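You operate a simulated robot arm through the tools that you are given. There is no shell and no other tool. Be economical: measure what you need, move in short steps, check, and stop when the job is done.

You run a simulated robot arm. Do the job below in one go: nothing can be reset, and whatever is moved stays where it is left.

TASK
Put the dough cake labelled "237" from the pantry worktop by the filter on top of the cream dough there and the dough cake labelled "244" on the cream whistle card there.
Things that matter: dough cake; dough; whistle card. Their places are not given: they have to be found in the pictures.

It is judged by the outcome, as a careful person would: the job done as asked, and still so three seconds after it is handed in. It fails if anything else is knocked over, pushed out of place, dropped, spilled or broken.

THE ROBOT
A 7-joint arm with a two-finger parallel gripper, fixed in place. Base frame: the origin is at the foot of the arm, x ahead of it, y to its left, z up; the work surface is at about z = 82. Lengths are in cm, angles in degrees, forces in N, time in s.
With the tool pointing down near the work surface it reaches from about 30 to 70 cm from the base axis. Its first joint turns from -66.0 to 66.0 degrees. Payload 1.57 kg.
Tool frame: the origin (TCP) lies between the finger pads and is the grasp point; the fingertips stand 3 cm ahead of it; z points along the fingers, y is the line along which they close. Largest opening 11 cm; finger width 2.4, thickness 1.2; the body of the gripper, 4.8 by 11.2 cm, starts 7.8 cm behind the TCP.
Orientation is that of the tool frame in the base frame, as a unit quaternion [x, y, z, w]. With the fingers straight down and closing along the base's y, the tool's x points along the base's -x, its y along +y and its z along -z.

THE INTERFACE
- The arm moves only by the tool apply_moves. Its argument "steps" is a list of rows, each a list of 2 entries, a list of its own where there are three numbers: the shift along the base's x, y, z in cm, then the turn about the base's z in degrees. In form: [[[tx, ty, tz], yaw], ...]. A call has 1 to 8 rows; each row is the pose to reach, as a shift and turn from the pose commanded when the call began. "grip" is the opening, from 0 (shut) to 1 (fully open), set as the call begins (left out, the last holds). Rows are played at 5 a second. More than 5 cm and 8.6 degrees between two rows, or a gripper value outside its range, and nothing of the call is played. Where a pose cannot be reached the arm comes as near as it can. A force on the tool above 40 N (or 10 N above the force at the start of the call, whichever is more), or a blocked arm, ends the call early, and 0.2 s more pass. Each finger travels about 10.8 cm/s and halts on what it meets, pressing with about 38 N; the grip force reading is that of the motor and also rises with nothing between the fingers. The clock runs only during rows and for 0.2 s after the last one: add rows that repeat a pose to give the fingers time. It gives the time, the measured TCP pose, the force on the tool (base axes), the opening and the grip force at its end, in the units of the frame above (readings bear some noise), and new pictures: "pictures" is both (left out), scene, wrist or none.
- Cameras (640 x 400 px; columns grow to the right, rows downward): "scene" is fixed at [17.43, -40.36, 140]; the picture's right is [0.66, -0.75, 0.00], its down [-0.46, -0.41, -0.79] and it looks along [0.59, 0.52, -0.62] (base axes); focal length 335 px, centre (320, 200). "wrist" rides on the gripper at [-3.6, 0, -8] in the tool frame; the picture's right is [0.00, -1.00, 0.00], its down [0.97, 0.00, -0.24] and it looks along [0.24, 0.00, 0.97] (tool axes); focal length 218 px, centre (320, 200).
- locate(camera, pixels): for up to 12 pixels [column, row] of the newest picture of that camera ("zoom" is the newest enlarged one), the place [x, y, z] in the base frame of the surface seen there, good to about 0.2 cm. The clock stands still meanwhile.
- inspect(camera, box): a new picture of the part [left, top, right, bottom] of that camera's present view, enlarged. The clock stands still meanwhile.
- sign_off(): hands the job in; it is judged then, once.

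Go step by step. Measure first, check grasps and placings, and put right what went wrong. The budget is 60 turns and 120 pictures, counting those below and the enlarged ones. Unless the task says otherwise, let go and move clear before handing in, and close with one line.

The tools are called after "Call:" by a JSON object that holds its "api" and its "payload". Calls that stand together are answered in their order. apply_moves: Moves the arm, as the interface text tells. Its arguments: {"type":"object","properties":{"steps":{"type":"array","items":{"type":"array"}},"grip":{"type":"number"},"pictures":{"type":"string","enum":["both","scene","wrist","none"]}},"required":["steps"]} The other tools are called the same way: locate (camera, pixels) gives the place of the surface under pixels of a picture; inspect (camera, box) takes an enlarged picture of a part of a camera's view; sign_off () hands the job in.

At the start:

```text
t: 0.0
eef_pos: [44.56, 2.62, 108.79]
tool_rot: [0.0, 1.0, 0.0, 0.0]
ft_force: [-0.1, -0.7, 0.3]
opening: 10.99
gripper_force: 0.1
```

scene: 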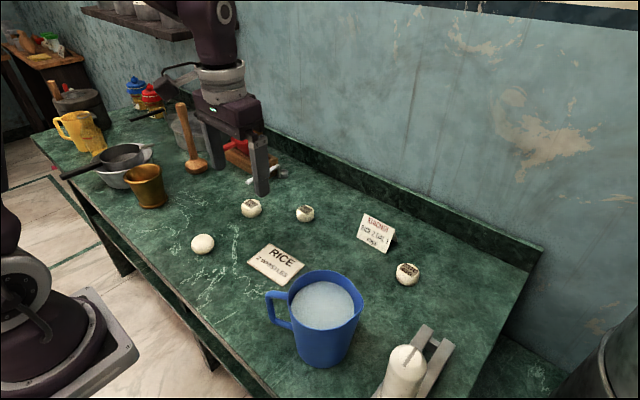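
wrist: 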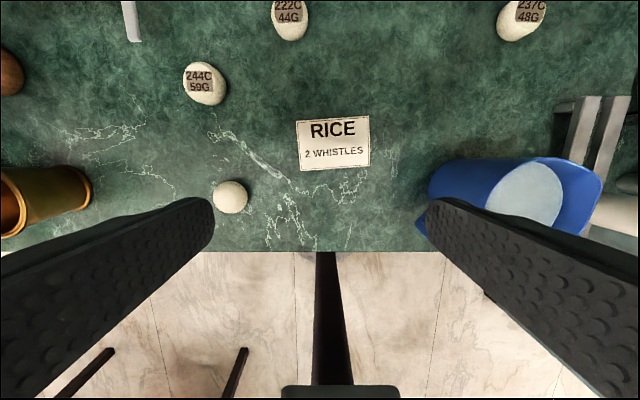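

The wrist picture shows cakes 244 at (204,83), 222 at (290,18), 237 at (521,18), plain dough at (230,197) and the RICE card at (333,143). I'll zoom in and measure.

Call:
{"api": "inspect", "payload": {"camera": "scene", "box": [180, 170, 440, 330]}}

Call:
{"api": "locate", "payload": {"camera": "wrist", "pixels": [[204, 83], [290, 18], [521, 18], [230, 197], [333, 143], [298, 121], [367, 116], [371, 165], [301, 171], [184, 83], [226, 83], [211, 197]]}}

Call:
{"api": "locate", "payload": {"camera": "scene", "pixels": [[251, 204], [305, 211], [407, 268], [203, 240], [275, 264], [203, 250], [376, 232], [357, 238], [390, 250], [325, 300], [272, 310], [260, 165]]}}

```text
2.46 times, centred on (310, 250) of scene
```

zoom: 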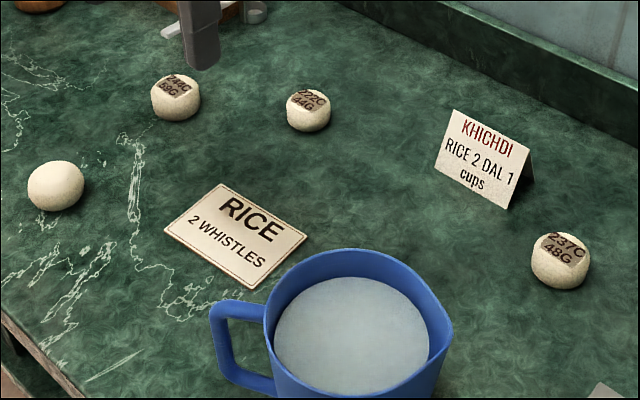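

```text
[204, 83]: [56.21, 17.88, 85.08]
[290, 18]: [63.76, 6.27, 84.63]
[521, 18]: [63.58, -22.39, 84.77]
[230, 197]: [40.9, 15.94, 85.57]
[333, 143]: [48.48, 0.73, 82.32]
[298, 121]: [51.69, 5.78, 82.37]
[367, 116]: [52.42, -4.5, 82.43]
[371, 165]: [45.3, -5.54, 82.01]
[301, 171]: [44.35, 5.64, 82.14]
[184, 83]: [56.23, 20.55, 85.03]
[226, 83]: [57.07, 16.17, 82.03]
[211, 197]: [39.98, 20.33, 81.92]
```

```text
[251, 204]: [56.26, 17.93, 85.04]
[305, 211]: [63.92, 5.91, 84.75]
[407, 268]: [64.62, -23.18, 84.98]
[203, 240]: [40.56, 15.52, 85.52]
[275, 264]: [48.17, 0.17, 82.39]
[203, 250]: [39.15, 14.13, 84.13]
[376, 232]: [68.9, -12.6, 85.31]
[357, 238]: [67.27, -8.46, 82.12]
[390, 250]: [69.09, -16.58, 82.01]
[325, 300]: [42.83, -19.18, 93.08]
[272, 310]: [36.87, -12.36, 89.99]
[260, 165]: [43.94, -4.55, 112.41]
```

Everything is found; the cakes are about 3 cm high and the plain dough is at about (41,15.7). I'll go above 244 for a closer measurement.

Call:
{"api": "apply_moves", "payload": {"steps": [[[2.3, 3.1, -2], 0], [[4.6, 6.2, -4], 0], [[6.9, 9.3, -6], 0], [[9.2, 12.4, -8], 0], [[11.5, 15.5, -11], 0], [[11.5, 15.5, -11], 0]], "grip": 1, "pictures": "both"}}

```text
t: 1.4
eef_pos: [56.06, 18.17, 97.34]
tool_rot: [0.0, 1.0, 0.0, -0.001]
ft_force: [-0.6, 0.7, 1.3]
opening: 10.99
gripper_force: 0.1
```

scene: 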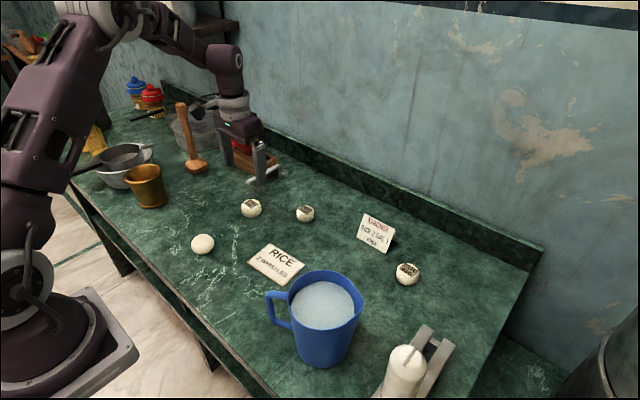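
wrist: 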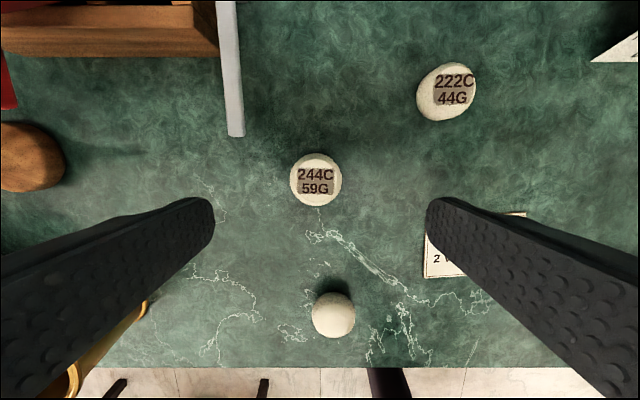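

244 is in view at (316,180), between the fingers and nearly centred. I'll measure its outline, and the plain dough's at (333,315).

Call:
{"api": "locate", "payload": {"camera": "wrist", "pixels": [[316, 180], [294, 180], [339, 180], [316, 157], [316, 202], [333, 315], [315, 315], [351, 315], [333, 298], [333, 334], [235, 100], [330, 312]]}}

Call:
{"api": "inspect", "payload": {"camera": "wrist", "box": [270, 140, 400, 350]}}

```text
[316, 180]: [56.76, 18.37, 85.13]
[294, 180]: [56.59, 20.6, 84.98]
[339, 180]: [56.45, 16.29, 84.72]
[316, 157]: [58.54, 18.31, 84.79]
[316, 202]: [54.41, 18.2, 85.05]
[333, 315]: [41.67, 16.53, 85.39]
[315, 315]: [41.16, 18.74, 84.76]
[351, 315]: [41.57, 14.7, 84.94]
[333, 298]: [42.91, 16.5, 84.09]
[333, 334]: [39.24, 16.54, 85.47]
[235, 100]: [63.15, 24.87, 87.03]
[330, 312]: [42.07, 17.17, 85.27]
```

```text
1.90 times, centred on (335, 245) of wrist
```

zoom: 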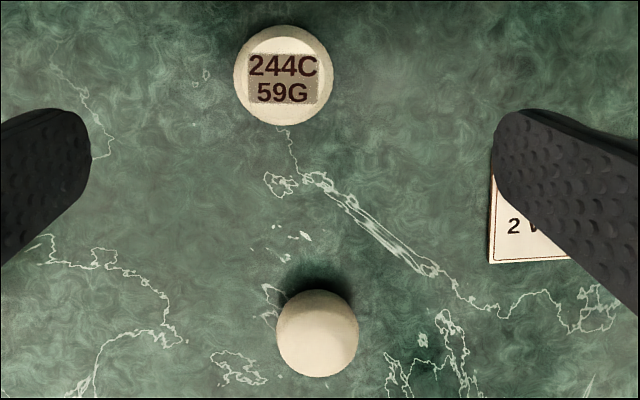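

244 is centred at about (56.5,18.4) and 4.6 cm wide. I'll narrow the gripper to about 8 cm to clear neighbours and descend.

Call:
{"api": "apply_moves", "payload": {"steps": [[[0.4, 0.2, -2], 0], [[0.4, 0.2, -5], 0], [[0.4, 0.2, -8], 0], [[0.4, 0.2, -10], 0], [[0.4, 0.2, -11.5], 0], [[0.4, 0.2, -11.5], 0]], "grip": 0.73}}

```text
t: 2.8
eef_pos: [56.49, 18.45, 86.16]
tool_rot: [0.0, 1.0, 0.0, 0.0]
ft_force: [0.1, 0.4, -0.4]
opening: 8.05
gripper_force: 0.1
```

scene: 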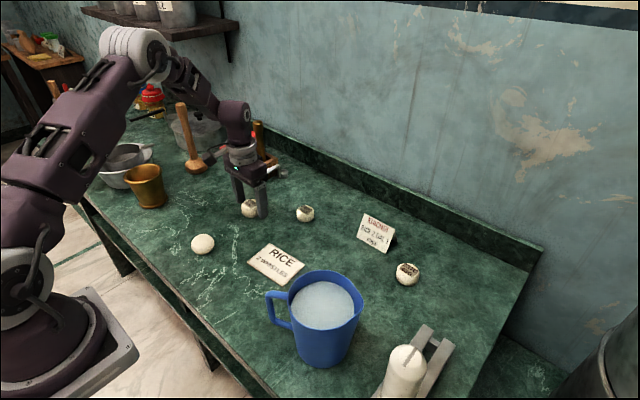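
wrist: 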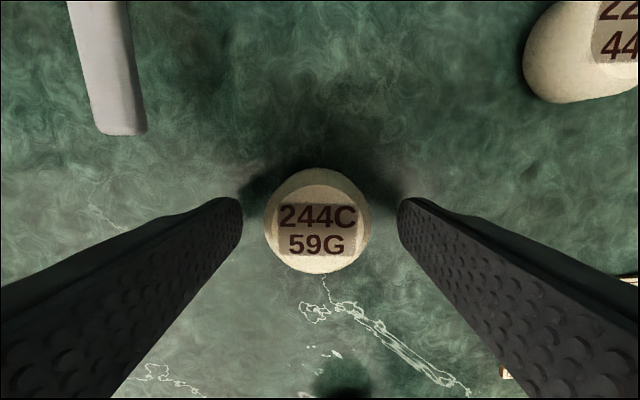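

The cake sits midway between the pads (317,222). I'll lower the last bit, then close in the next call.

Call:
{"api": "apply_moves", "payload": {"steps": [[[0, 0, -0.7], 0], [[0, 0, -0.7], 0]], "pictures": "none"}}

Call:
{"api": "apply_moves", "payload": {"steps": [[[0, 0, 0], 0], [[0, 0, 0], 0], [[0, 0, 0], 0]], "grip": 0.3, "pictures": "wrist"}}

```text
t: 3.4
eef_pos: [56.5, 18.31, 85.46]
tool_rot: [0.0, 1.0, -0.001, 0.0]
ft_force: [0.3, 0.5, -0.2]
opening: 8.03
gripper_force: 0.1
```

```text
t: 4.2
eef_pos: [56.53, 18.3, 85.43]
tool_rot: [-0.001, 1.0, 0.0, 0.0]
ft_force: [-0.7, 0.8, 0.3]
opening: 4.96
gripper_force: 37.8
```

wrist: 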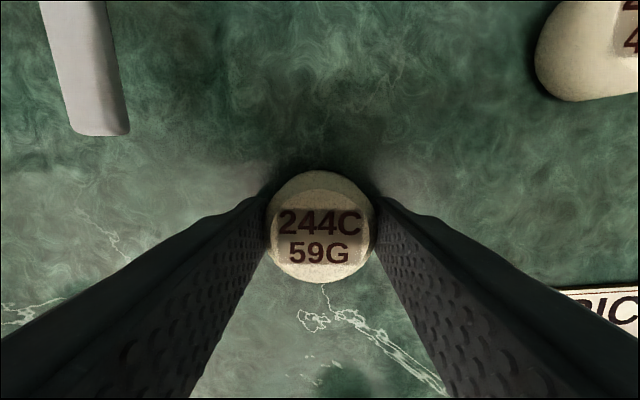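

The cake is gripped at 4.96 cm. I'll lift it and carry it above the card centre (48.4,0.3).

Call:
{"api": "apply_moves", "payload": {"steps": [[[0, 0, 2], 0], [[0, 0, 5], 0], [[0, 0, 8], 0], [[-2, -4, 8], 0], [[-4, -8, 8], 0], [[-6, -12.5, 8], 0], [[-8.1, -17, 8], 0], [[-8.1, -18, 8], 0]], "pictures": "both"}}

```text
t: 6.0
eef_pos: [48.44, 0.29, 93.5]
tool_rot: [0.0, 1.0, 0.0, -0.001]
ft_force: [-0.5, 0.6, 1.2]
opening: 3.31
gripper_force: 0.0
```

scene: 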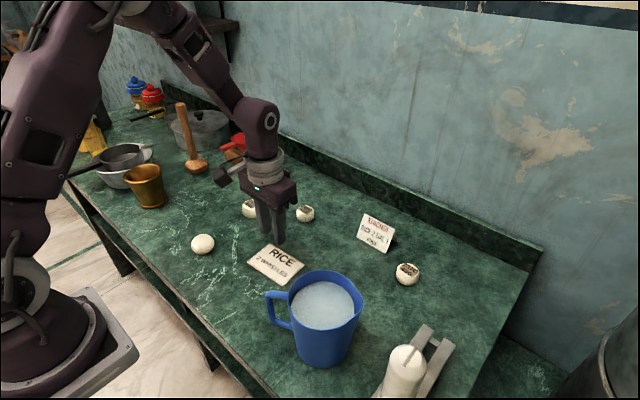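
wrist: 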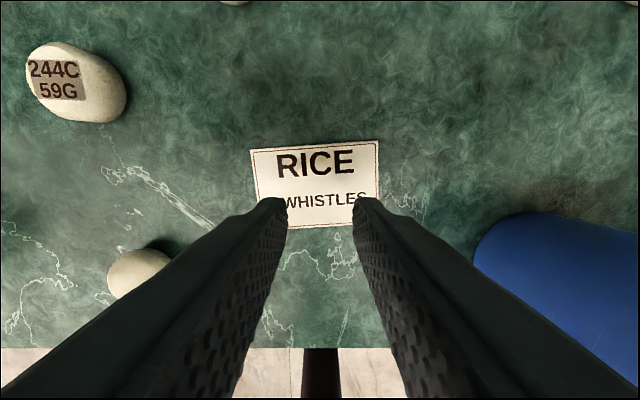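

The opening reads 3.31 with nothing held: the cake slipped out and 244 shows at (65,85), roughly where it was. I'll look at its shape and position before retrying.

Call:
{"api": "inspect", "payload": {"camera": "scene", "box": [225, 185, 325, 248]}}

Call:
{"api": "inspect", "payload": {"camera": "wrist", "box": [0, 20, 180, 132]}}

Call:
{"api": "locate", "payload": {"camera": "wrist", "pixels": [[60, 75], [28, 80], [125, 95], [75, 45], [75, 118], [110, 90], [135, 95]]}}

```text
6.35 times, centred on (275, 216) of scene
```

zoom: 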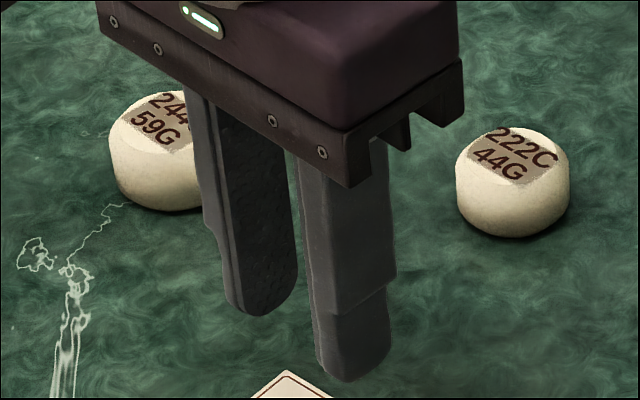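

```text
3.56 times, centred on (90, 76) of wrist
```

zoom: 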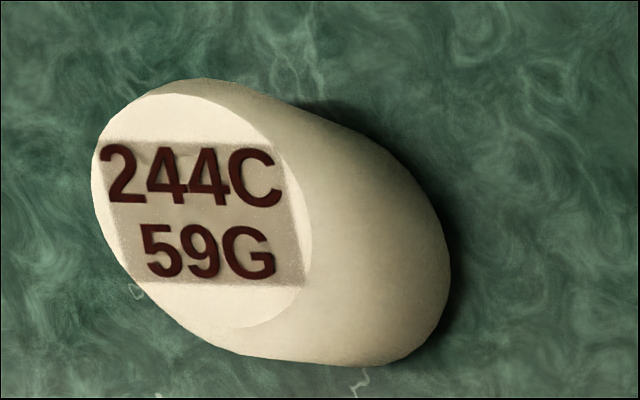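

```text
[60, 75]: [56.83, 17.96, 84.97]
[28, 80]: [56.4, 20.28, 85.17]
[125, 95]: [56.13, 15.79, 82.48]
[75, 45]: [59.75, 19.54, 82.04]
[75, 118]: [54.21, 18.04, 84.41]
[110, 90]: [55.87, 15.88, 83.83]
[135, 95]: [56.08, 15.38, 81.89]
```

244 didn't move (still centred near (56.6,18.2)); it is barrel-shaped and slid out of the rounded fingertips. I'll go back, grip lower and lift slowly.

Call:
{"api": "apply_moves", "payload": {"steps": [[[2, 4, 0], 0], [[4, 8.5, 0], 0], [[6, 13, 0], 0], [[8.1, 17, 0], 0], [[8.15, 18, 0], 0], [[8.15, 18, -4], 0], [[8.15, 18, -7], 0], [[8.15, 18, -7], 0]], "grip": 0.73, "pictures": "wrist"}}

```text
t: 7.8
eef_pos: [56.33, 18.43, 86.44]
tool_rot: [0.001, 1.0, 0.0, 0.0]
ft_force: [0.4, -0.3, -0.2]
opening: 8.01
gripper_force: 0.0
```

wrist: 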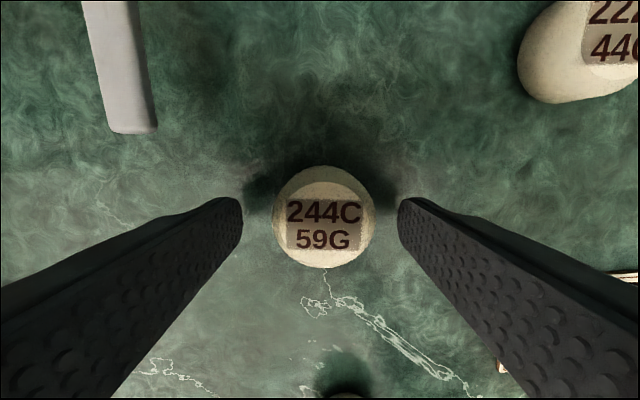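

Aligned, with the cake at (323,217). I'll lower 1.4 cm so the tips are near the table, then close and lift slowly.

Call:
{"api": "apply_moves", "payload": {"steps": [[[0.1, -0.15, -0.8], 0], [[0.1, -0.15, -1.4], 0], [[0.1, -0.15, -1.4], 0]], "pictures": "none"}}

Call:
{"api": "apply_moves", "payload": {"steps": [[[0, 0, 0], 0], [[0, 0, 0], 0], [[0, 0, 0], 0], [[0, 0, 0], 0]], "grip": 0, "pictures": "none"}}

Call:
{"api": "apply_moves", "payload": {"steps": [[[0, 0, 0.2], 0], [[0, 0, 0.5], 0], [[0, 0, 0.9], 0], [[0, 0, 1.3], 0], [[0, 0, 1.7], 0], [[0, 0, 2], 0]], "pictures": "wrist"}}

```text
t: 8.6
eef_pos: [56.56, 18.24, 85.12]
tool_rot: [0.001, 1.0, 0.0, 0.0]
ft_force: [1.0, -0.7, -0.4]
opening: 8.05
gripper_force: 0.1
```

```text
t: 9.6
eef_pos: [56.5, 18.18, 85.09]
tool_rot: [0.0, 1.0, 0.0, -0.001]
ft_force: [-0.3, 1.0, 0.9]
opening: 4.95
gripper_force: 37.9
```

```text
t: 11.0
eef_pos: [56.58, 18.08, 87.03]
tool_rot: [0.0, 1.0, 0.0, 0.0]
ft_force: [0.3, 0.2, -0.5]
opening: 4.96
gripper_force: 37.7
```

wrist: 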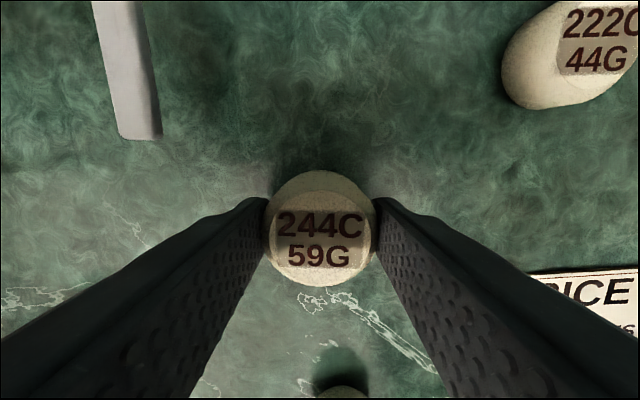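

Held firmly now (4.96, 37.7 N). I'll lift a little more and start carrying gently.

Call:
{"api": "apply_moves", "payload": {"steps": [[[0, 0, 0.7], 0], [[0, 0, 1.5], 0], [[-0.4, -0.8, 2.2], 0], [[-1.2, -2.6, 2.5], 0], [[-2, -4.5, 2.5], 0], [[-2.9, -6.4, 2.5], 0], [[-3.7, -8.2, 2.5], 0], [[-4.2, -9.3, 2.5], 0]], "pictures": "none"}}

Call:
{"api": "apply_moves", "payload": {"steps": [[[-0.5, -1, 0], 0], [[-1.2, -2.7, 0], 0], [[-2, -4.5, 0], 0], [[-2.8, -6.3, 0], 0], [[-3.5, -7.8, 0], 0], [[-3.9, -8.5, 0], 0], [[-3.9, -8.5, 0], 0]], "pictures": "both"}}

```text
t: 12.8
eef_pos: [52.39, 8.8, 89.56]
tool_rot: [0.001, 1.0, 0.0, 0.0]
ft_force: [0.0, 0.4, -0.6]
opening: 4.98
gripper_force: 37.9
```

```text
t: 14.4
eef_pos: [48.52, 0.27, 89.46]
tool_rot: [-0.001, 1.0, 0.0, 0.0]
ft_force: [0.4, -0.1, -0.4]
opening: 4.96
gripper_force: 37.8
```

scene: 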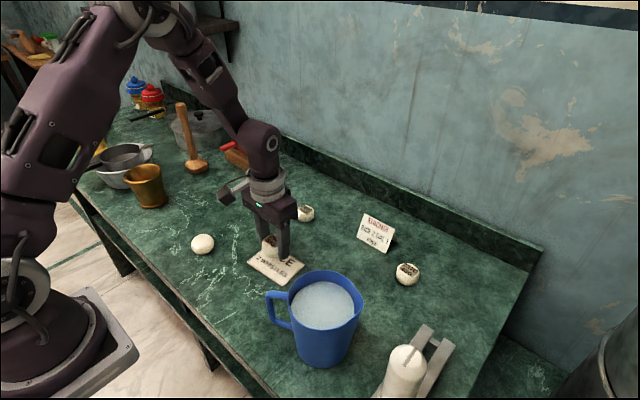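
wrist: 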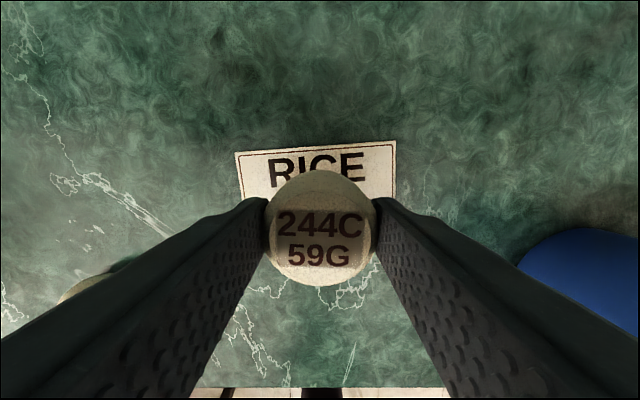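

244 is held over the card centre. I'll lower 4 cm slowly so it just meets the card.

Call:
{"api": "apply_moves", "payload": {"steps": [[[0, 0, -0.7], 0], [[0, 0, -1.5], 0], [[0, 0, -2.3], 0], [[0, 0, -3.1], 0], [[0, 0, -3.6], 0], [[0, 0, -4.05], 0], [[0, 0, -4.05], 0]], "pictures": "none"}}

Call:
{"api": "apply_moves", "payload": {"steps": [[[0, 0, 0], 0], [[0, 0, 0], 0], [[0, 0, 0], 0]], "grip": 0.65, "pictures": "none"}}

Call:
{"api": "apply_moves", "payload": {"steps": [[[0, 0, 1], 0], [[0, 0, 3], 0], [[0, 0, 6], 0], [[0, 0, 10], 0], [[0, 0, 12], 0], [[0, 0, 12], 0]], "pictures": "both"}}

```text
t: 16.0
eef_pos: [48.53, 0.3, 85.6]
tool_rot: [0.001, 1.0, 0.0, 0.0]
ft_force: [-1.1, -0.2, 0.2]
opening: 4.95
gripper_force: 37.6
```

```text
t: 16.8
eef_pos: [48.44, 0.37, 85.53]
tool_rot: [0.001, 1.0, 0.0, 0.001]
ft_force: [0.2, -0.1, -0.2]
opening: 7.18
gripper_force: 0.1
```

```text
t: 18.2
eef_pos: [48.55, 0.14, 97.7]
tool_rot: [0.0, 1.0, 0.0, 0.0]
ft_force: [0.0, -1.0, -0.4]
opening: 7.15
gripper_force: 0.0
```

scene: 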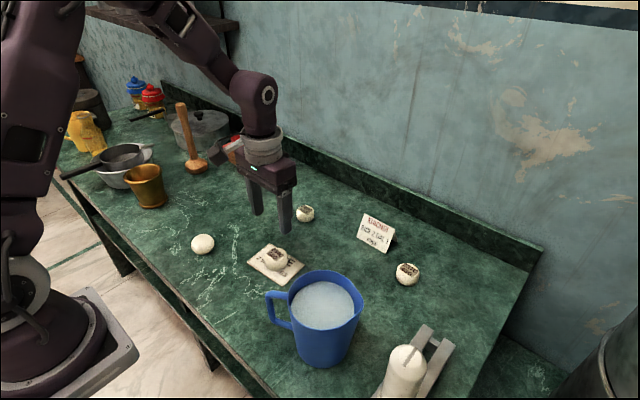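
wrist: 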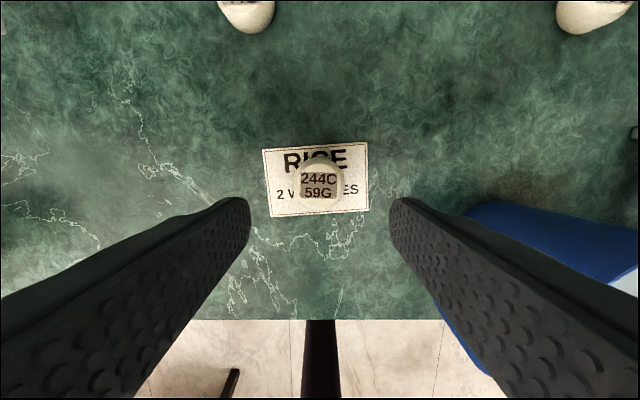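

244 lies flat on the card centre. Next, move above 237 at about (64,-22.8).

Call:
{"api": "apply_moves", "payload": {"steps": [[[2.6, -3.8, 0], 0], [[5.2, -7.6, 0], 0], [[7.8, -11.5, 0], 0], [[10.3, -15.3, 0], 0], [[12.9, -19.2, 0], 0], [[15.4, -23, 0], 0], [[15.4, -23, 0], 0]], "pictures": "both", "grip": 0.73}}

```text
t: 19.8
eef_pos: [63.67, -22.78, 97.6]
tool_rot: [0.001, 1.0, 0.0, -0.001]
ft_force: [0.1, 0.1, -0.2]
opening: 8.05
gripper_force: 0.0
```

scene: 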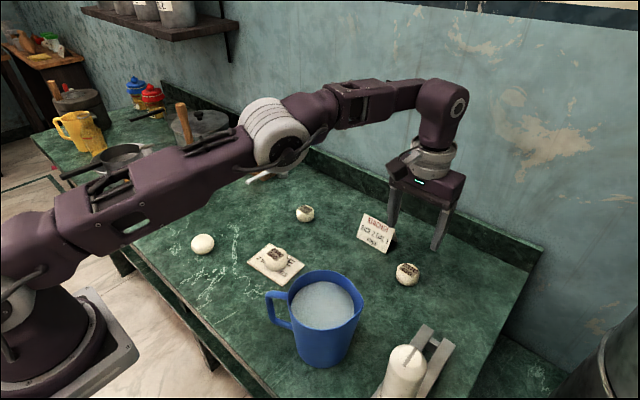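
wrist: 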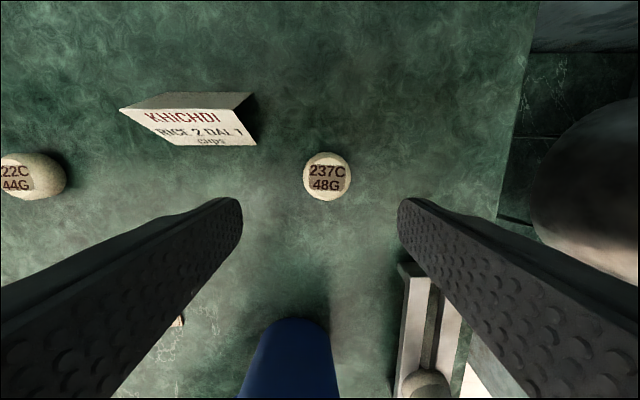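

Call:
{"api": "locate", "payload": {"camera": "wrist", "pixels": [[327, 176], [306, 176], [348, 176], [327, 155], [327, 196], [257, 145], [255, 100], [405, 270], [425, 265], [150, 95]]}}

Call:
{"api": "inspect", "payload": {"camera": "wrist", "box": [240, 80, 440, 280]}}

```text
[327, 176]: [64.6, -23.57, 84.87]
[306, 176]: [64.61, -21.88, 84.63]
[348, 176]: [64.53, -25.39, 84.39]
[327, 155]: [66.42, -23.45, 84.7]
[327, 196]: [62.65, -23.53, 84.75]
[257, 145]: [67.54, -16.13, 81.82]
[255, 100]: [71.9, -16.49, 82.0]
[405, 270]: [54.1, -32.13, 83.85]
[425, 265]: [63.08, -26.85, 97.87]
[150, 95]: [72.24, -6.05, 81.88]
```

```text
2.00 times, centred on (340, 180) of wrist
```

zoom: 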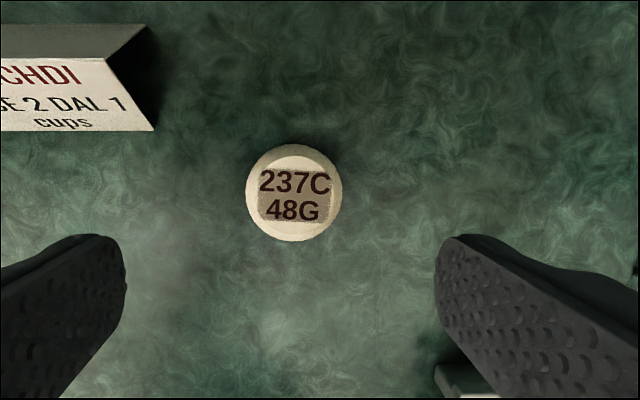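

237 is centred at about (64.55,-23.55), and the tent card's near corner (67.5,-16.1) is clear of the fingers. Descending to just above grasp height.

Call:
{"api": "apply_moves", "payload": {"steps": [[[0.7, -0.9, -2], 0], [[0.7, -0.9, -5], 0], [[0.7, -0.9, -8], 0], [[0.7, -0.9, -10], 0], [[0.7, -0.9, -11.2], 0], [[0.7, -0.9, -11.2], 0]], "pictures": "wrist", "grip": 0.68}}

```text
t: 21.2
eef_pos: [64.55, -23.68, 86.55]
tool_rot: [0.0, 1.0, 0.0, 0.0]
ft_force: [0.3, 0.1, 0.4]
opening: 7.48
gripper_force: 0.1
out of reach, approached as far as the arm can: row 1
```

wrist: 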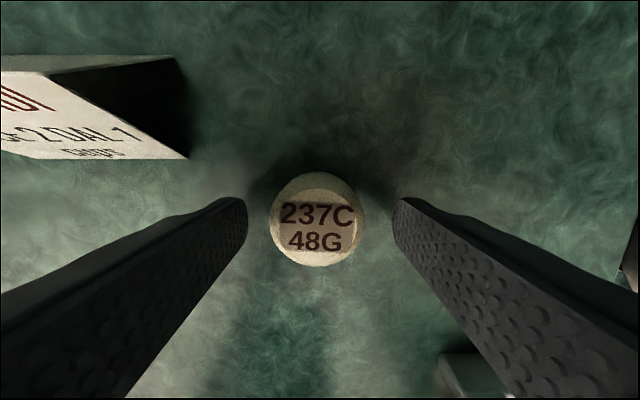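

237 is centred between the pads (317,220). Lower, grip and lift slowly, keeping low as the reach was limited higher up.

Call:
{"api": "apply_moves", "payload": {"steps": [[[0, 0.1, -0.7], 0], [[0, 0.1, -1.3], 0], [[0, 0.1, -1.3], 0]], "pictures": "none"}}

Call:
{"api": "apply_moves", "payload": {"steps": [[[0, 0, 0], 0], [[0, 0, 0], 0], [[0, 0, 0], 0], [[0, 0, 0], 0]], "grip": 0, "pictures": "none"}}

Call:
{"api": "apply_moves", "payload": {"steps": [[[0, 0, 0.2], 0], [[0, 0, 0.5], 0], [[0, 0, 0.9], 0], [[0, 0, 1.3], 0], [[0, 0, 1.7], 0], [[0, 0, 2], 0]], "pictures": "wrist"}}

```text
t: 22.0
eef_pos: [64.44, -23.64, 85.14]
tool_rot: [0.0, 1.0, 0.0, 0.001]
ft_force: [-0.5, -0.3, -0.2]
opening: 7.5
gripper_force: 0.1
```

```text
t: 23.0
eef_pos: [64.5, -23.47, 85.28]
tool_rot: [-0.001, 1.0, 0.0, 0.001]
ft_force: [0.0, 0.6, 0.0]
opening: 4.58
gripper_force: 38.2
```

```text
t: 24.4
eef_pos: [64.66, -23.46, 87.27]
tool_rot: [0.0, 1.0, 0.0, 0.0]
ft_force: [0.0, 0.2, -0.3]
opening: 4.61
gripper_force: 38.0
```

wrist: 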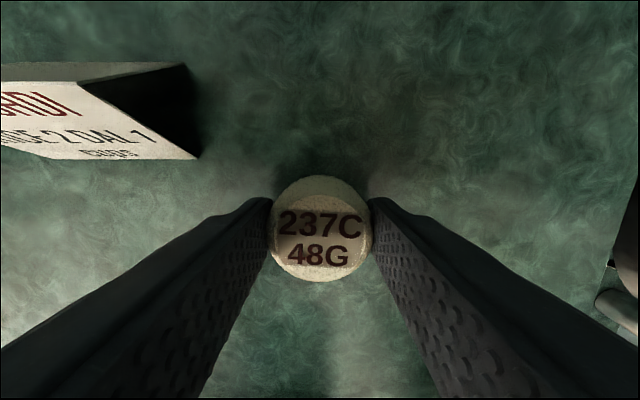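

Held (4.6 cm, 38 N). I'll draw back in x while rising, then go over to the dough.

Call:
{"api": "apply_moves", "payload": {"steps": [[[-0.5, 0, 0.4], 0], [[-1.4, 0, 1.2], 0], [[-2.6, 0.4, 2.2], 0], [[-3.8, 1.5, 3.2], 0], [[-5, 3, 4.2], 0], [[-6, 4.6, 5.2], 0], [[-7, 6.2, 6.2], 0], [[-7.5, 7, 6.7], 0]], "pictures": "none"}}

Call:
{"api": "apply_moves", "payload": {"steps": [[[-0.3, 0.8, 0.5], 0], [[-0.9, 2.5, 1], 0], [[-1.6, 4.5, 1.5], 0], [[-2.4, 6.5, 1.8], 0], [[-3.2, 8.5, 2], 0], [[-4, 10.5, 2], 0], [[-4.7, 12.2, 2], 0], [[-5, 13, 2], 0]], "pictures": "none"}}

Call:
{"api": "apply_moves", "payload": {"steps": [[[-0.3, 0.8, 0], 0], [[-1, 2.4, 0], 0], [[-1.8, 4.2, 0], 0], [[-2.6, 6, 0], 0], [[-3.4, 8, 0], 0], [[-4, 9.5, 0], 0], [[-4.2, 10, 0], 0]], "pictures": "both"}}

```text
t: 26.2
eef_pos: [57.19, -16.34, 93.79]
tool_rot: [0.001, 1.0, 0.0, 0.0]
ft_force: [-0.3, 0.4, -0.1]
opening: 4.57
gripper_force: 38.3
```

```text
t: 28.0
eef_pos: [52.09, -3.39, 95.74]
tool_rot: [0.0, 1.0, 0.0, 0.0]
ft_force: [-0.6, 0.3, 0.0]
opening: 4.58
gripper_force: 38.5
```

```text
t: 29.6
eef_pos: [47.95, 6.53, 95.77]
tool_rot: [0.002, 1.0, 0.0, 0.0]
ft_force: [0.4, -0.2, -0.7]
opening: 4.56
gripper_force: 38.1
```

scene: 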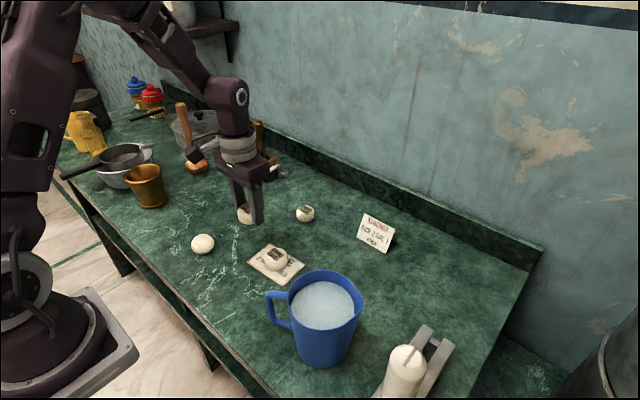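
wrist: 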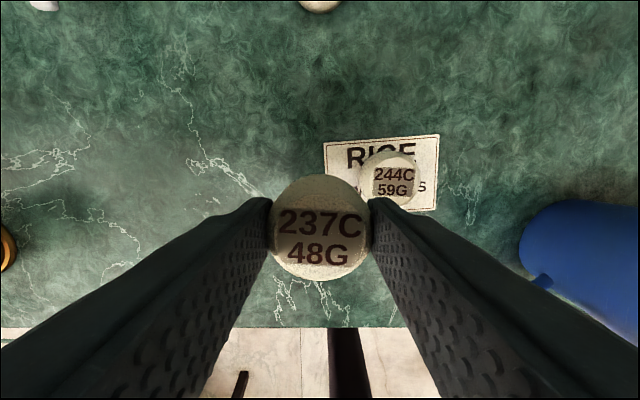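

Still held at 4.56. Before stacking I need the dough's exact centre, so I'll zoom in on it at (203,244) in the scene.

Call:
{"api": "inspect", "payload": {"camera": "scene", "box": [183, 228, 223, 253]}}

```text
16.00 times, centred on (203, 240) of scene
```

zoom: 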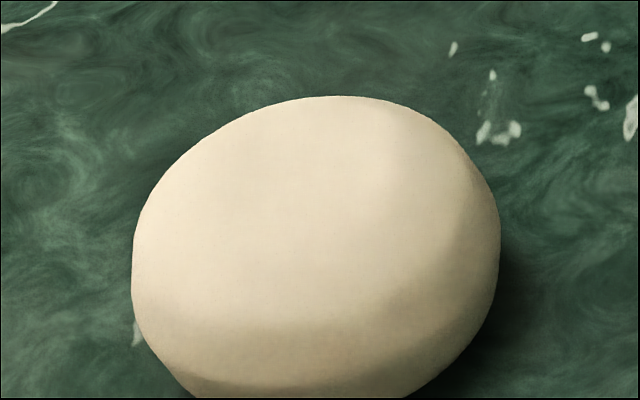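

The dough is a flat-topped puck, good for stacking. I'll sample its top surface.

Call:
{"api": "locate", "payload": {"camera": "zoom", "pixels": [[316, 200], [316, 110], [316, 300], [160, 230], [470, 200], [220, 150], [420, 130], [220, 320], [400, 300], [138, 260], [494, 240], [316, 380]]}}

Call:
{"api": "inspect", "payload": {"camera": "scene", "box": [171, 224, 235, 264]}}

```text
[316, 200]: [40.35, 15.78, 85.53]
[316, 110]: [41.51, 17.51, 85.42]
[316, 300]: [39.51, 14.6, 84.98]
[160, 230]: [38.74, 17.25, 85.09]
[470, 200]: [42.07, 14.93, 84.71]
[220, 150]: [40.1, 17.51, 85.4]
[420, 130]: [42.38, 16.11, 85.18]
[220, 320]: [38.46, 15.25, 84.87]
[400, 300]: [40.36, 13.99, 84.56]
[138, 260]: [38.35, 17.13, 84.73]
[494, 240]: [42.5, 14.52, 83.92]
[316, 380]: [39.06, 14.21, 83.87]
```

```text
10.00 times, centred on (203, 244) of scene
```

zoom: 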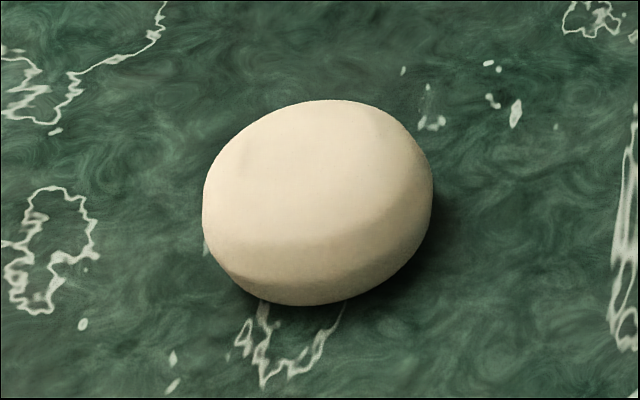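

Geometry puts the dough centre near (40.4,16.3), top at 85.5. I'll move slightly short of it in x so the wrist camera can see it past the held cake.

Call:
{"api": "apply_moves", "payload": {"steps": [[[-0.8, 0.7, 0], 0], [[-2.4, 2, 0], 0], [[-4.2, 3.5, 0], 0], [[-6, 5, 0], 0], [[-8, 6.6, 0], 0], [[-10, 8.2, 0], 0], [[-11.3, 9.3, 0], 0], [[-11.9, 9.8, 0], 0]], "pictures": "none"}}

Call:
{"api": "apply_moves", "payload": {"steps": [[[0, 0, 0], 0], [[0, 0, 0], 0]], "pictures": "both"}}

```text
t: 31.4
eef_pos: [35.95, 16.45, 95.68]
tool_rot: [0.001, 1.0, 0.001, 0.0]
ft_force: [0.9, 1.2, -0.6]
opening: 4.6
gripper_force: 37.9
```

```text
t: 32.0
eef_pos: [36.02, 16.37, 95.73]
tool_rot: [0.001, 1.0, 0.001, -0.001]
ft_force: [0.6, -0.8, -0.5]
opening: 4.59
gripper_force: 38.1
```

scene: 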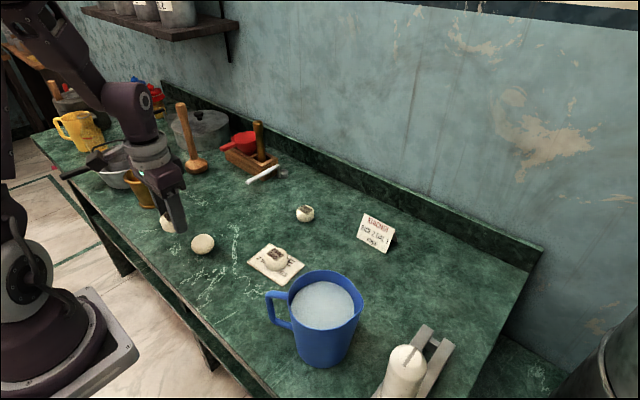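
wrist: 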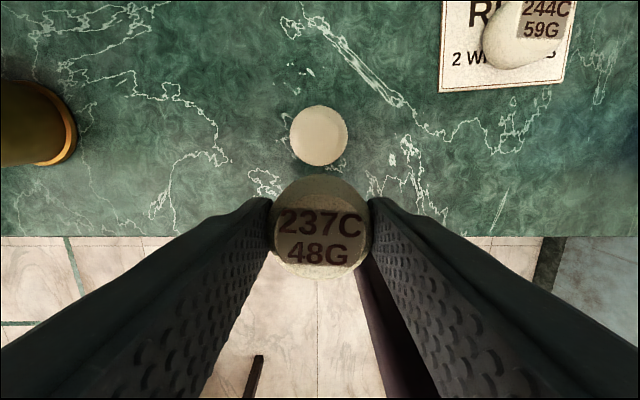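

The dough shows at (319,135.5), which by geometry puts its centre at (40.5,16.4). I'll move over it and lower the cake to about 2 mm above its top.

Call:
{"api": "apply_moves", "payload": {"steps": [[[0.6, 0.05, 0], 0], [[2, 0.05, 0], 0], [[3.5, 0.05, -0.3], 0], [[4.45, 0.05, -1.2], 0], [[4.45, 0.05, -2.5], 0], [[4.45, 0.05, -4], 0], [[4.45, 0.05, -5.5], 0], [[4.45, 0.05, -6.3], 0]], "pictures": "none"}}

Call:
{"api": "apply_moves", "payload": {"steps": [[[0, 0, -0.3], 0], [[0, 0, -0.6], 0], [[0, 0, -0.6], 0]], "pictures": "both"}}

Call:
{"api": "inspect", "payload": {"camera": "scene", "box": [163, 204, 243, 254]}}

```text
t: 33.8
eef_pos: [40.44, 16.37, 89.61]
tool_rot: [0.001, 1.0, 0.0, 0.0]
ft_force: [-0.2, -0.1, -1.1]
opening: 4.59
gripper_force: 38.2
```

```text
t: 34.6
eef_pos: [40.45, 16.4, 88.83]
tool_rot: [0.0, 1.0, 0.0, 0.0]
ft_force: [-0.4, 0.8, 0.3]
opening: 4.58
gripper_force: 38.4
```

scene: 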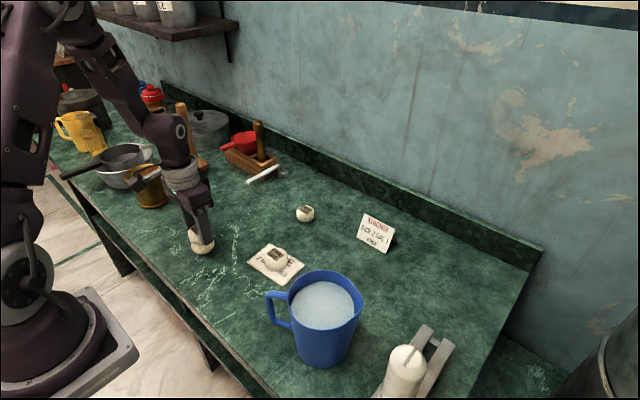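
wrist: 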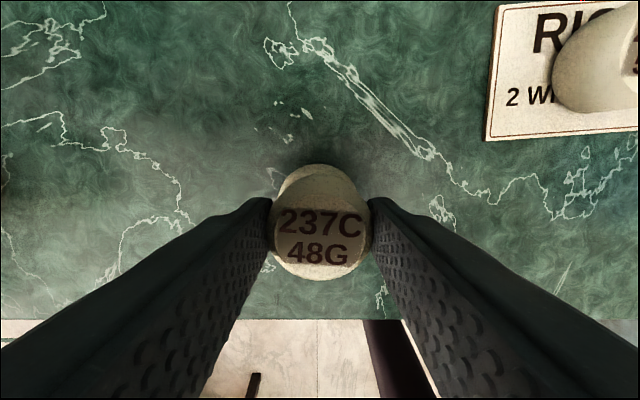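

```text
8.00 times, centred on (203, 229) of scene
```

zoom: 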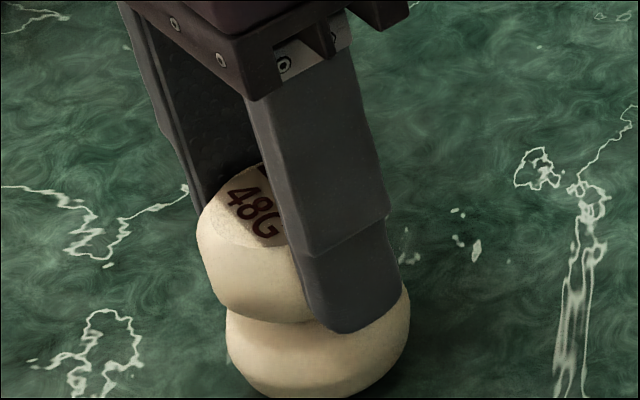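

The cake sits squarely above the dough; the dough's rim shows at row 164 as expected for a centred stack. I'll lower 2.5 mm more and read the force.

Call:
{"api": "apply_moves", "payload": {"steps": [[[0, 0, -0.1], 0], [[0, 0, -0.2], 0], [[0, 0, -0.25], 0], [[0, 0, -0.25], 0]], "pictures": "none"}}

Call:
{"api": "inspect", "payload": {"camera": "scene", "box": [163, 204, 243, 254]}}

```text
t: 35.6
eef_pos: [40.15, 16.32, 88.57]
tool_rot: [0.0, 1.0, 0.0, 0.0]
ft_force: [-0.4, 0.4, -0.6]
opening: 4.59
gripper_force: 38.0
```

```text
8.00 times, centred on (203, 229) of scene
```

zoom: 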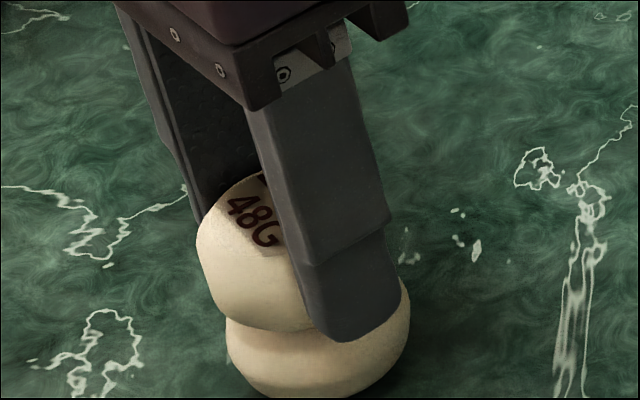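

Still no contact force, and the cake is essentially touching. I'll feel down another 1.5 mm.

Call:
{"api": "apply_moves", "payload": {"steps": [[[0, 0, -0.05], 0], [[0, 0, -0.1], 0], [[0, 0, -0.15], 0], [[0, 0, -0.15], 0]], "pictures": "wrist"}}

```text
t: 36.6
eef_pos: [40.35, 16.38, 88.63]
tool_rot: [0.001, 1.0, 0.0, 0.0]
ft_force: [0.3, -0.1, 9.4]
opening: 4.57
gripper_force: 38.4
```

wrist: 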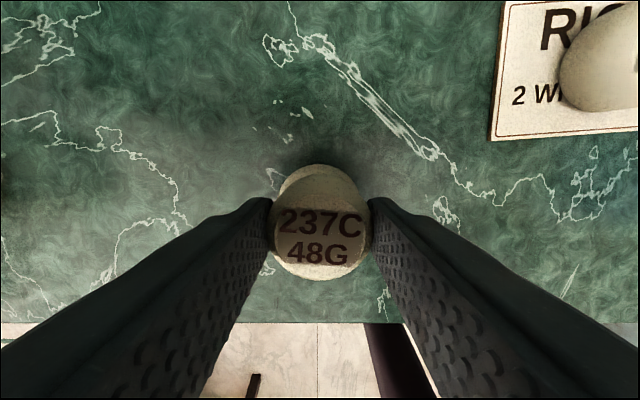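

Contact: 9.4 N upward, cake resting on the dough. I'll ease up 1 mm, open, then retreat straight up.

Call:
{"api": "apply_moves", "payload": {"steps": [[[0, 0, 0.1], 0], [[0, 0, 0.1], 0]], "pictures": "none"}}

Call:
{"api": "apply_moves", "payload": {"steps": [[[0, 0, 0], 0], [[0, 0, 0], 0], [[0, 0, 0], 0], [[0, 0, 0], 0]], "grip": 0.65, "pictures": "wrist"}}

Call:
{"api": "apply_moves", "payload": {"steps": [[[0, 0, 0.5], 0], [[0, 0, 1.5], 0], [[0, 0, 3], 0], [[0, 0, 5], 0], [[0, 0, 8], 0], [[0, 0, 11], 0], [[0, 0, 11], 0]], "pictures": "both"}}

Call:
{"api": "inspect", "payload": {"camera": "scene", "box": [153, 194, 313, 294]}}

```text
t: 37.2
eef_pos: [40.41, 16.34, 88.61]
tool_rot: [0.001, 1.0, -0.001, 0.0]
ft_force: [-0.1, 0.9, 0.5]
opening: 4.61
gripper_force: 37.9
```

```text
t: 38.2
eef_pos: [40.46, 16.27, 88.57]
tool_rot: [0.0, 1.0, 0.0, 0.0]
ft_force: [0.4, -0.7, -0.1]
opening: 7.16
gripper_force: 0.2
```

wrist: 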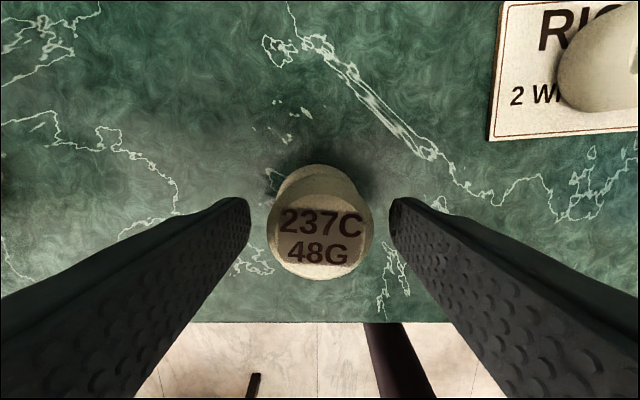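

```text
t: 39.8
eef_pos: [40.48, 16.39, 99.67]
tool_rot: [-0.001, 1.0, 0.0, 0.0]
ft_force: [0.2, -0.1, 0.1]
opening: 7.15
gripper_force: 0.0
```

scene: 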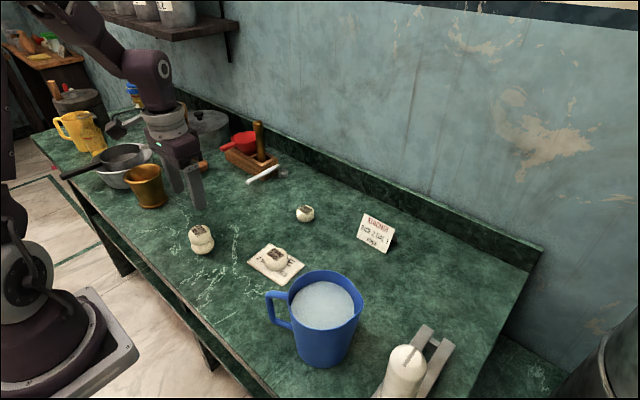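
wrist: 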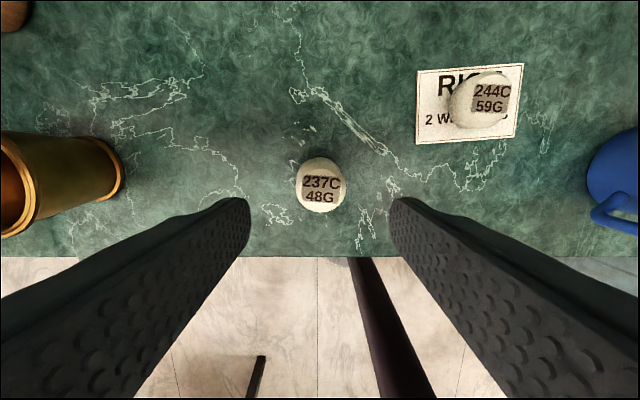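

```text
4.00 times, centred on (233, 244) of scene
```

zoom: 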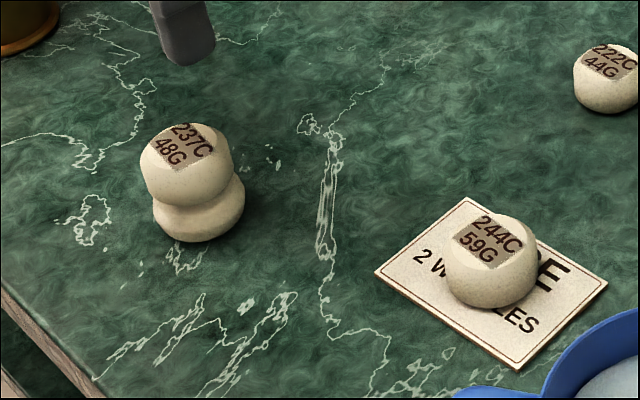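

237 sits level on the cream dough at (201,240), 244 lies on the RICE whistle card at (277,260), and the gripper is open and clear. Handing in.

Call:
{"api": "sign_off", "payload": {}}

```text
The job is handed in.
```

I put dough cake 237 on top of the cream dough and dough cake 244 on the cream RICE whistle card. 244 slipped from my first grip without moving from its spot; the second grip held, and nothing else was disturbed.
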